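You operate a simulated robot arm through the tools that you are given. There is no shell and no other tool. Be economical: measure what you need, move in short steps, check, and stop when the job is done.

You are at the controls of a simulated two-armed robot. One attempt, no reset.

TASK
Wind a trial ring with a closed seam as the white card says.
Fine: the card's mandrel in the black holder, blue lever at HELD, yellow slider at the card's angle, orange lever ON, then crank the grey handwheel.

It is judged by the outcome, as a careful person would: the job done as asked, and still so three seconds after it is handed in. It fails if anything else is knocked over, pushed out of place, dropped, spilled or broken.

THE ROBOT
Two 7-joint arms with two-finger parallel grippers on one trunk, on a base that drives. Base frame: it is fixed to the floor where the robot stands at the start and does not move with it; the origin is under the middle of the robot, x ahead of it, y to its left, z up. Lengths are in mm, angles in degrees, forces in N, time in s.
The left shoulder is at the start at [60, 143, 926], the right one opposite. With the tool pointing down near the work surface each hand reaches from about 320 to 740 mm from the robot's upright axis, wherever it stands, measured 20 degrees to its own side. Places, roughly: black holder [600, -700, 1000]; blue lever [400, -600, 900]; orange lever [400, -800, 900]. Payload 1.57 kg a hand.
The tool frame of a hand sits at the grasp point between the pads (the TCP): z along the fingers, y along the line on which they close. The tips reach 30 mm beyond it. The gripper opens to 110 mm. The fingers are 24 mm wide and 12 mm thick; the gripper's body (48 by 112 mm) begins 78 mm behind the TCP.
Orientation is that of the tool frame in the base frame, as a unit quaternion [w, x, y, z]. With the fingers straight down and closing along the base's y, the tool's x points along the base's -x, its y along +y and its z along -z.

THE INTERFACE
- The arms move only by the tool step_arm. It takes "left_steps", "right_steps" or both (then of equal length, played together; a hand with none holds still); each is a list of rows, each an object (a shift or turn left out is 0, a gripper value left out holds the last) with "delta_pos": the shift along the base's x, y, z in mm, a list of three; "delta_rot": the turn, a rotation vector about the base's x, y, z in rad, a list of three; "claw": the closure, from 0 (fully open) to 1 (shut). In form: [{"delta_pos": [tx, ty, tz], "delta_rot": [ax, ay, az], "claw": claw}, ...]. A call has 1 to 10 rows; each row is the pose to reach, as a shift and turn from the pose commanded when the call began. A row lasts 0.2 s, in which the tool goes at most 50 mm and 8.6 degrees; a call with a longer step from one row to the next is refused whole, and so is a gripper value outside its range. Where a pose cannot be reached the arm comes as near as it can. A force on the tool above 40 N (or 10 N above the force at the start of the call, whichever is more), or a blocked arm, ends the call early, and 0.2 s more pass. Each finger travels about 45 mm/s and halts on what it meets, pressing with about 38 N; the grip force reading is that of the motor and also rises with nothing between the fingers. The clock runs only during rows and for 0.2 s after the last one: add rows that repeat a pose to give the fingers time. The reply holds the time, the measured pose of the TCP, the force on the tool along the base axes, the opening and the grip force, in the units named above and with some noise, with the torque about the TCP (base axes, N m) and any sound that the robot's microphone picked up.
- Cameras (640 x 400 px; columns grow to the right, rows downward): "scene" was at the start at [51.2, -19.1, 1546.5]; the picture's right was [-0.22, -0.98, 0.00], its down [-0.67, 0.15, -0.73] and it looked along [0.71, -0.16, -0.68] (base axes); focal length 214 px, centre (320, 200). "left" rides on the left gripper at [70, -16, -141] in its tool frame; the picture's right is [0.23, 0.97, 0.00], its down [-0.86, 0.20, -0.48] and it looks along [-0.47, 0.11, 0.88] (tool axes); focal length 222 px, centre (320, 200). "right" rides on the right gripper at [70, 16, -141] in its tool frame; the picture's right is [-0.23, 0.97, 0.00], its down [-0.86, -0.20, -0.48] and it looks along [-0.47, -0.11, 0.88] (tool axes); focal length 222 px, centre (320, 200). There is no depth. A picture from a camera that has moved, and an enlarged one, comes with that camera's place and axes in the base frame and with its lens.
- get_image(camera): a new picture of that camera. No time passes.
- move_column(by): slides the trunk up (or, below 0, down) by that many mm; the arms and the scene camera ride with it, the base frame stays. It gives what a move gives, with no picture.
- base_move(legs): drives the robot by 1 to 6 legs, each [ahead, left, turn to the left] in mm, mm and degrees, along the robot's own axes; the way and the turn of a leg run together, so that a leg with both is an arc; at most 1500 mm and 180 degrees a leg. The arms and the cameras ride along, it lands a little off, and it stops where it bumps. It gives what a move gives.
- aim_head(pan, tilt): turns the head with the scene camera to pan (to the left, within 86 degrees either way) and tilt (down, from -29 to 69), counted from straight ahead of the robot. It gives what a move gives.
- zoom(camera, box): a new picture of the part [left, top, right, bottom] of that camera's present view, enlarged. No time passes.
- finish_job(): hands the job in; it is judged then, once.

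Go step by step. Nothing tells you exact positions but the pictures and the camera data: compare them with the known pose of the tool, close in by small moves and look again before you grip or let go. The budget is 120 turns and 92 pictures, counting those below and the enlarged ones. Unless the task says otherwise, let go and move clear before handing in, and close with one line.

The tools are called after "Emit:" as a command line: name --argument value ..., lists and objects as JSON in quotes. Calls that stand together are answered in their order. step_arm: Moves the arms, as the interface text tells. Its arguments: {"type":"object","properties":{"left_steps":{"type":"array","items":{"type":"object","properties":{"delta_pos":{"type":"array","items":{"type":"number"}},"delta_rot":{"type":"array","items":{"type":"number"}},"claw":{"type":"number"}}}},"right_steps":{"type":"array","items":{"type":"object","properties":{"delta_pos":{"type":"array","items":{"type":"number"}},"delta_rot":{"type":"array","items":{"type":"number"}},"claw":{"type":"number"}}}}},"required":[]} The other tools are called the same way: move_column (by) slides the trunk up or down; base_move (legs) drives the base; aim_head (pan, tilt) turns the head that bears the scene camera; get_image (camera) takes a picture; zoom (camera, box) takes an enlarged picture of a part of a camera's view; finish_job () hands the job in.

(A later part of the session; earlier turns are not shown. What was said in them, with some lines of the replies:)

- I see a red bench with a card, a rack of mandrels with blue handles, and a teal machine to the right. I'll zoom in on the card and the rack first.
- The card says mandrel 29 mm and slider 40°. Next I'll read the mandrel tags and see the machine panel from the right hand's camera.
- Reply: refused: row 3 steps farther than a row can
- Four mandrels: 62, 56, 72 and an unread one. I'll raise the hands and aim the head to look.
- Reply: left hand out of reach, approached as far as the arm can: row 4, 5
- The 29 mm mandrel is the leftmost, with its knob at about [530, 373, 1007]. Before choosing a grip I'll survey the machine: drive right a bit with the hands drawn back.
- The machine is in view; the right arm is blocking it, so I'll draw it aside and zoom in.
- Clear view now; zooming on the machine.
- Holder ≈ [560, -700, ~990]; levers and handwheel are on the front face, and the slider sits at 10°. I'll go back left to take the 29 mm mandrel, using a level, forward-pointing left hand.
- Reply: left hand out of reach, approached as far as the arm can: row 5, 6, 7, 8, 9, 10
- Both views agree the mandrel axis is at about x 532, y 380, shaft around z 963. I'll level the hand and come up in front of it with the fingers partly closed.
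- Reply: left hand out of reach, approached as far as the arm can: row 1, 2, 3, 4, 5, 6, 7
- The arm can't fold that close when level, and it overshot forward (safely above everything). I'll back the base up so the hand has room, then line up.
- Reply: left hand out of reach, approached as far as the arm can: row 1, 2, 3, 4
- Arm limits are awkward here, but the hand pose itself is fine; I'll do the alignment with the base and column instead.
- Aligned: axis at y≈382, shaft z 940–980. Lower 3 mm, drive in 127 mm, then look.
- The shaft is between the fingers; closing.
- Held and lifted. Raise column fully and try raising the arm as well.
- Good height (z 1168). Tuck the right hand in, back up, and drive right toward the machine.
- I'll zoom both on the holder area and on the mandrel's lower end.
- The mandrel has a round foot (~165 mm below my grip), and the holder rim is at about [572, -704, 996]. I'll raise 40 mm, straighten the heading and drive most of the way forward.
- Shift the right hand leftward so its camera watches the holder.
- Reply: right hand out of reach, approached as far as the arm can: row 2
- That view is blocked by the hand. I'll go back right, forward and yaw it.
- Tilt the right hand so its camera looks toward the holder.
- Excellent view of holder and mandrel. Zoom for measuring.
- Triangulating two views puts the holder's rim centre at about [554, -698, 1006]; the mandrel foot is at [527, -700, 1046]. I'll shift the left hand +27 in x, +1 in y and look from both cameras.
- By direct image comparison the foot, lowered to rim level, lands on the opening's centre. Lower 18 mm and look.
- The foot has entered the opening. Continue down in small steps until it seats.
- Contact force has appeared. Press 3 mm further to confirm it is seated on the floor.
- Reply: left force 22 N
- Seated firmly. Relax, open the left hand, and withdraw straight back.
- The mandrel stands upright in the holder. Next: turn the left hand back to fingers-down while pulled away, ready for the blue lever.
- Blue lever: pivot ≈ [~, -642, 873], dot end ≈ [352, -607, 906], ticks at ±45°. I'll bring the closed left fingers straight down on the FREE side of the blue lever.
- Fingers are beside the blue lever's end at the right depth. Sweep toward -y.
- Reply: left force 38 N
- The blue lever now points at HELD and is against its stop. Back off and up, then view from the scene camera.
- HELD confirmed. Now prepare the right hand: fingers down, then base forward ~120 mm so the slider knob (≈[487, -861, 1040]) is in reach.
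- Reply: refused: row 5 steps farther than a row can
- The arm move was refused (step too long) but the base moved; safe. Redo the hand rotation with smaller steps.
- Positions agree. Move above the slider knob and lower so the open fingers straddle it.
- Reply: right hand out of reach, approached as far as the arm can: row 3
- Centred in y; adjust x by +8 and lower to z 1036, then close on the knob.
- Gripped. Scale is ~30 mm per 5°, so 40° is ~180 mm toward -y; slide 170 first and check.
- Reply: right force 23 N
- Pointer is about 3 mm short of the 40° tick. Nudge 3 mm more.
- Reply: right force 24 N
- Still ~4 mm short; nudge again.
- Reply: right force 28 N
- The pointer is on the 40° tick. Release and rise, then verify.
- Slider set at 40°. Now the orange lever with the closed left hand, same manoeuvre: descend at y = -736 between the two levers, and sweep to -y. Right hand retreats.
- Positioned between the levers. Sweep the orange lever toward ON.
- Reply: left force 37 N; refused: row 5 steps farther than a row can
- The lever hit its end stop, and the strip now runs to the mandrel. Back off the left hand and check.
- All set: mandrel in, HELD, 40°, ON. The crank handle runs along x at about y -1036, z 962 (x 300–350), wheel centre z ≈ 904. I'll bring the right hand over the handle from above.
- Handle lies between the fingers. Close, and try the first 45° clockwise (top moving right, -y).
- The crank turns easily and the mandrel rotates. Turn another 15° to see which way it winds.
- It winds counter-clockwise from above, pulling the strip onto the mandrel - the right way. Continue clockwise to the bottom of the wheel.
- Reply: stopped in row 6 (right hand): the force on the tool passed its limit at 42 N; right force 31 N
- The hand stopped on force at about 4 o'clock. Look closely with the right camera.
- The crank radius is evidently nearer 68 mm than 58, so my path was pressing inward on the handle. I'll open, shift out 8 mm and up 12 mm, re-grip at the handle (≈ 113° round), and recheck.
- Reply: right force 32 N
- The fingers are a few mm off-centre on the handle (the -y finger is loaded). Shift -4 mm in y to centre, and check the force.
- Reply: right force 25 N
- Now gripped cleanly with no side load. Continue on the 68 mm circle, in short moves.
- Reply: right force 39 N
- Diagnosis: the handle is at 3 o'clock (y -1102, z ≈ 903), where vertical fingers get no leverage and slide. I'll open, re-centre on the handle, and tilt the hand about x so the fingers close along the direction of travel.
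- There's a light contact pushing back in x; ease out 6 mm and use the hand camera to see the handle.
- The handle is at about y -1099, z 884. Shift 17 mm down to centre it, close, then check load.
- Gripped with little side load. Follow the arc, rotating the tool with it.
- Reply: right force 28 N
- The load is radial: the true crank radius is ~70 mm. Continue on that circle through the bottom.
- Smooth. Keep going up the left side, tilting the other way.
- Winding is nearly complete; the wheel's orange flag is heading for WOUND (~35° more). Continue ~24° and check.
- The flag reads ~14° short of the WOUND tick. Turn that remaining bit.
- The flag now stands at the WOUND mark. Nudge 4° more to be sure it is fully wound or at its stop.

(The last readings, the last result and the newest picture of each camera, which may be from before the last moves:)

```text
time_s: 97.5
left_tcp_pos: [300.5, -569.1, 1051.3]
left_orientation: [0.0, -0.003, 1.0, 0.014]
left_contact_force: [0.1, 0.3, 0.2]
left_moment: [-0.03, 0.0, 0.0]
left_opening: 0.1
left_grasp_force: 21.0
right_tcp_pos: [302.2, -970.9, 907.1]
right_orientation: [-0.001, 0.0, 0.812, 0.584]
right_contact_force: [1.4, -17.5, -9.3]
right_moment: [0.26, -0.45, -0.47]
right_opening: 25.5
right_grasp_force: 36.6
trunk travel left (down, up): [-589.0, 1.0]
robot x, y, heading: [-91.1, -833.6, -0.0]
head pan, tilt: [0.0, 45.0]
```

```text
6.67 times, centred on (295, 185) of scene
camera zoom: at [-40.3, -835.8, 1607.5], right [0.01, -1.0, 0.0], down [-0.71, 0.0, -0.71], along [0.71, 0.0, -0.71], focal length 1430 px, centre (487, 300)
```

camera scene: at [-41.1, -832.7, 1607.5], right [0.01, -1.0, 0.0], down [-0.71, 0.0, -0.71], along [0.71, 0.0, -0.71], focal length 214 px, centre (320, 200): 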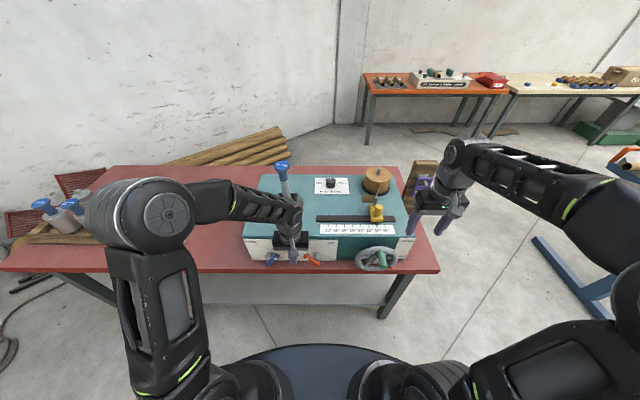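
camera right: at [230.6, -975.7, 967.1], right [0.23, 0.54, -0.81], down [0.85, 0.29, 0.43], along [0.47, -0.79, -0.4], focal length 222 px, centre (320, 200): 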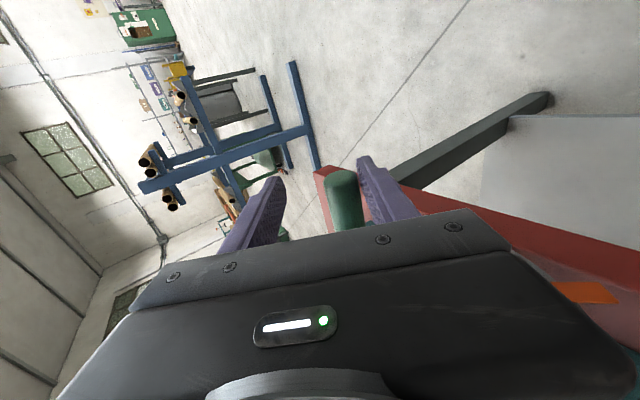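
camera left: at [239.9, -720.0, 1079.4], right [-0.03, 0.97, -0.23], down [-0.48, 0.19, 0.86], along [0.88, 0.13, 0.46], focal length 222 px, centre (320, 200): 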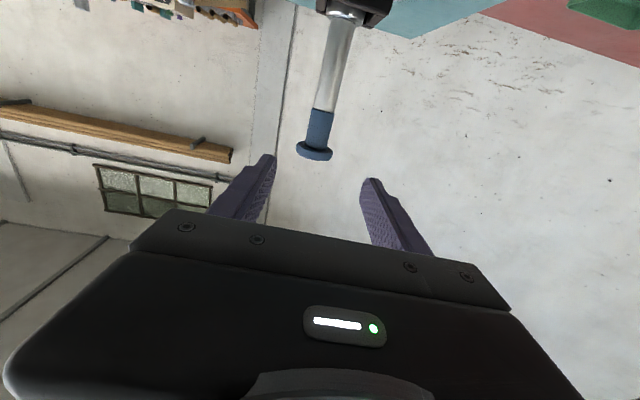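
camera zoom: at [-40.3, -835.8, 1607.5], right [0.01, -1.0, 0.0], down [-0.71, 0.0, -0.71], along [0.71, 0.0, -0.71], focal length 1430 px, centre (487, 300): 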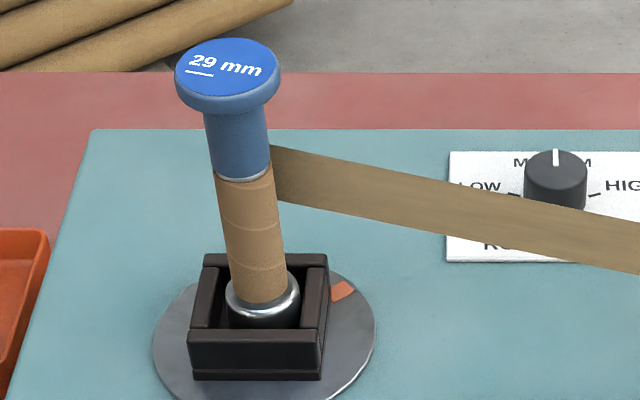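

The strip is wound to the top of the mandrel with its edges meeting - seam closed. Release the handle and slide off toward the robot.

Emit:
step_arm --right_steps '[{"claw": 0.7}, {"claw": 0.55}, {"claw": 0.5}, {"delta_pos": [-10, 0, 0]}, {"delta_pos": [-20, 0, 0]}]'

Emit:
base_move --legs '[[-200, 0, 0]]'

Emit:
get_image --camera "scene"

Emit:
zoom --camera "scene" --box '[240, 150, 440, 275]'

```text
time_s: 98.8
left_tcp_pos: [300.7, -566.6, 1053.0]
left_orientation: [0.0, -0.003, 1.0, 0.013]
left_contact_force: [-0.4, -0.7, 0.1]
left_moment: [-0.02, 0.01, 0.01]
left_opening: 0.0
left_grasp_force: 21.8
right_tcp_pos: [279.5, -968.0, 908.4]
right_orientation: [-0.001, 0.001, 0.812, 0.584]
right_contact_force: [0.2, 0.1, -0.1]
right_moment: [0.01, -0.03, -0.02]
right_opening: 55.2
right_grasp_force: 0.0
trunk travel left (down, up): [-589.0, 1.0]
robot x, y, heading: [-94.1, -832.0, 0.7]
head pan, tilt: [0.0, 45.0]
```

```text
time_s: 100.3
left_tcp_pos: [99.6, -569.6, 1052.7]
left_orientation: [0.001, 0.0, 1.0, 0.013]
left_contact_force: [-0.8, -0.1, -0.6]
left_moment: [0.01, -0.05, 0.01]
left_opening: 0.1
left_grasp_force: 21.2
right_tcp_pos: [78.6, -970.9, 910.6]
right_orientation: [0.001, 0.002, 0.811, 0.585]
right_contact_force: [0.1, -1.0, 0.2]
right_moment: [-0.04, 0.03, -0.01]
right_opening: 54.8
right_grasp_force: 0.1
trunk travel left (down, up): [-589.0, 1.0]
robot x, y, heading: [-294.3, -830.6, -0.2]
head pan, tilt: [0.0, 45.0]
```

```text
6 pictures are left
camera scene: at [-243.4, -834.0, 1607.6], right [0.0, -1.0, 0.0], down [-0.71, 0.0, -0.71], along [0.71, 0.0, -0.71], focal length 214 px, centre (320, 200)
```

scene: 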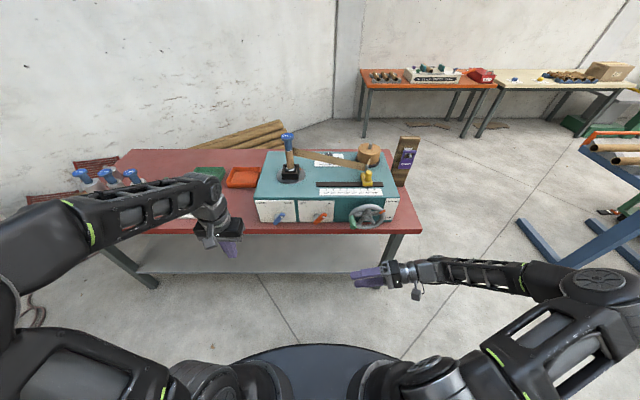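

```text
3.20 times, centred on (340, 212) of scene
camera zoom: at [-243.4, -834.0, 1607.6], right [0.0, -1.0, 0.0], down [-0.71, 0.0, -0.71], along [0.71, 0.0, -0.71], focal length 686 px, centre (256, 160)
```

zoom: 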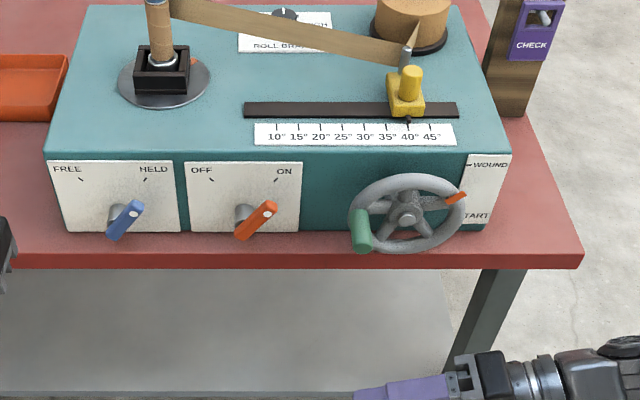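

The flag is at (a hair past) WOUND; all settings are unchanged. One last close look at the ring.

Emit:
zoom --camera "scene" --box '[265, 125, 315, 190]'

Emit:
zoom --camera "scene" --box '[340, 190, 410, 235]'

```text
6.15 times, centred on (290, 158) of scene
camera zoom: at [-243.4, -834.0, 1607.6], right [0.0, -1.0, 0.0], down [-0.71, 0.0, -0.71], along [0.71, 0.0, -0.71], focal length 1320 px, centre (505, 462)
```

zoom: 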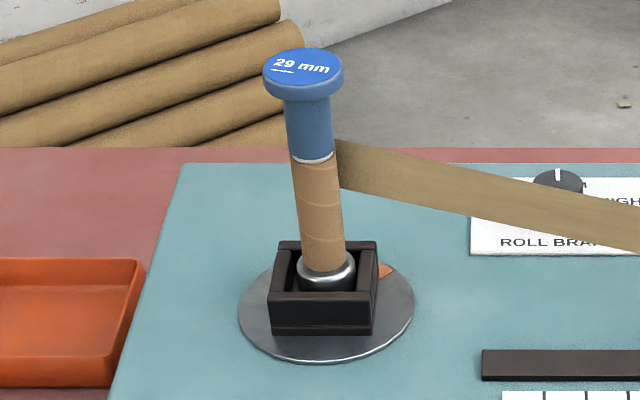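

```text
8.89 times, centred on (375, 212) of scene
camera zoom: at [-243.4, -834.0, 1607.6], right [0.0, -1.0, 0.0], down [-0.71, 0.0, -0.71], along [0.71, 0.0, -0.71], focal length 1906 px, centre (-169, 89)
```

zoom: 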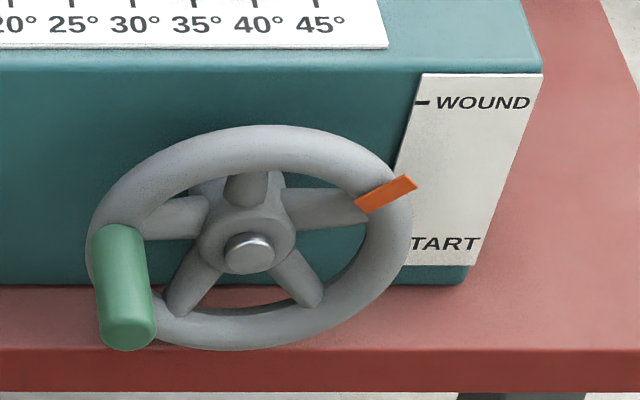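

The ring is wound closed on the 29 mm mandrel. The slider is at 40°, the levers are at HELD and ON, and the wheel flag is at WOUND. Both hands are clear, so I'm handing in.

Emit:
finish_job

```text
The job is handed in.
```

I wound the trial ring on the 29 mm mandrel with the slider at 40°, and its seam looks closed. The levers are at HELD and ON, the wheel flag is at WOUND or a few degrees past it, and I saw nothing else disturbed.
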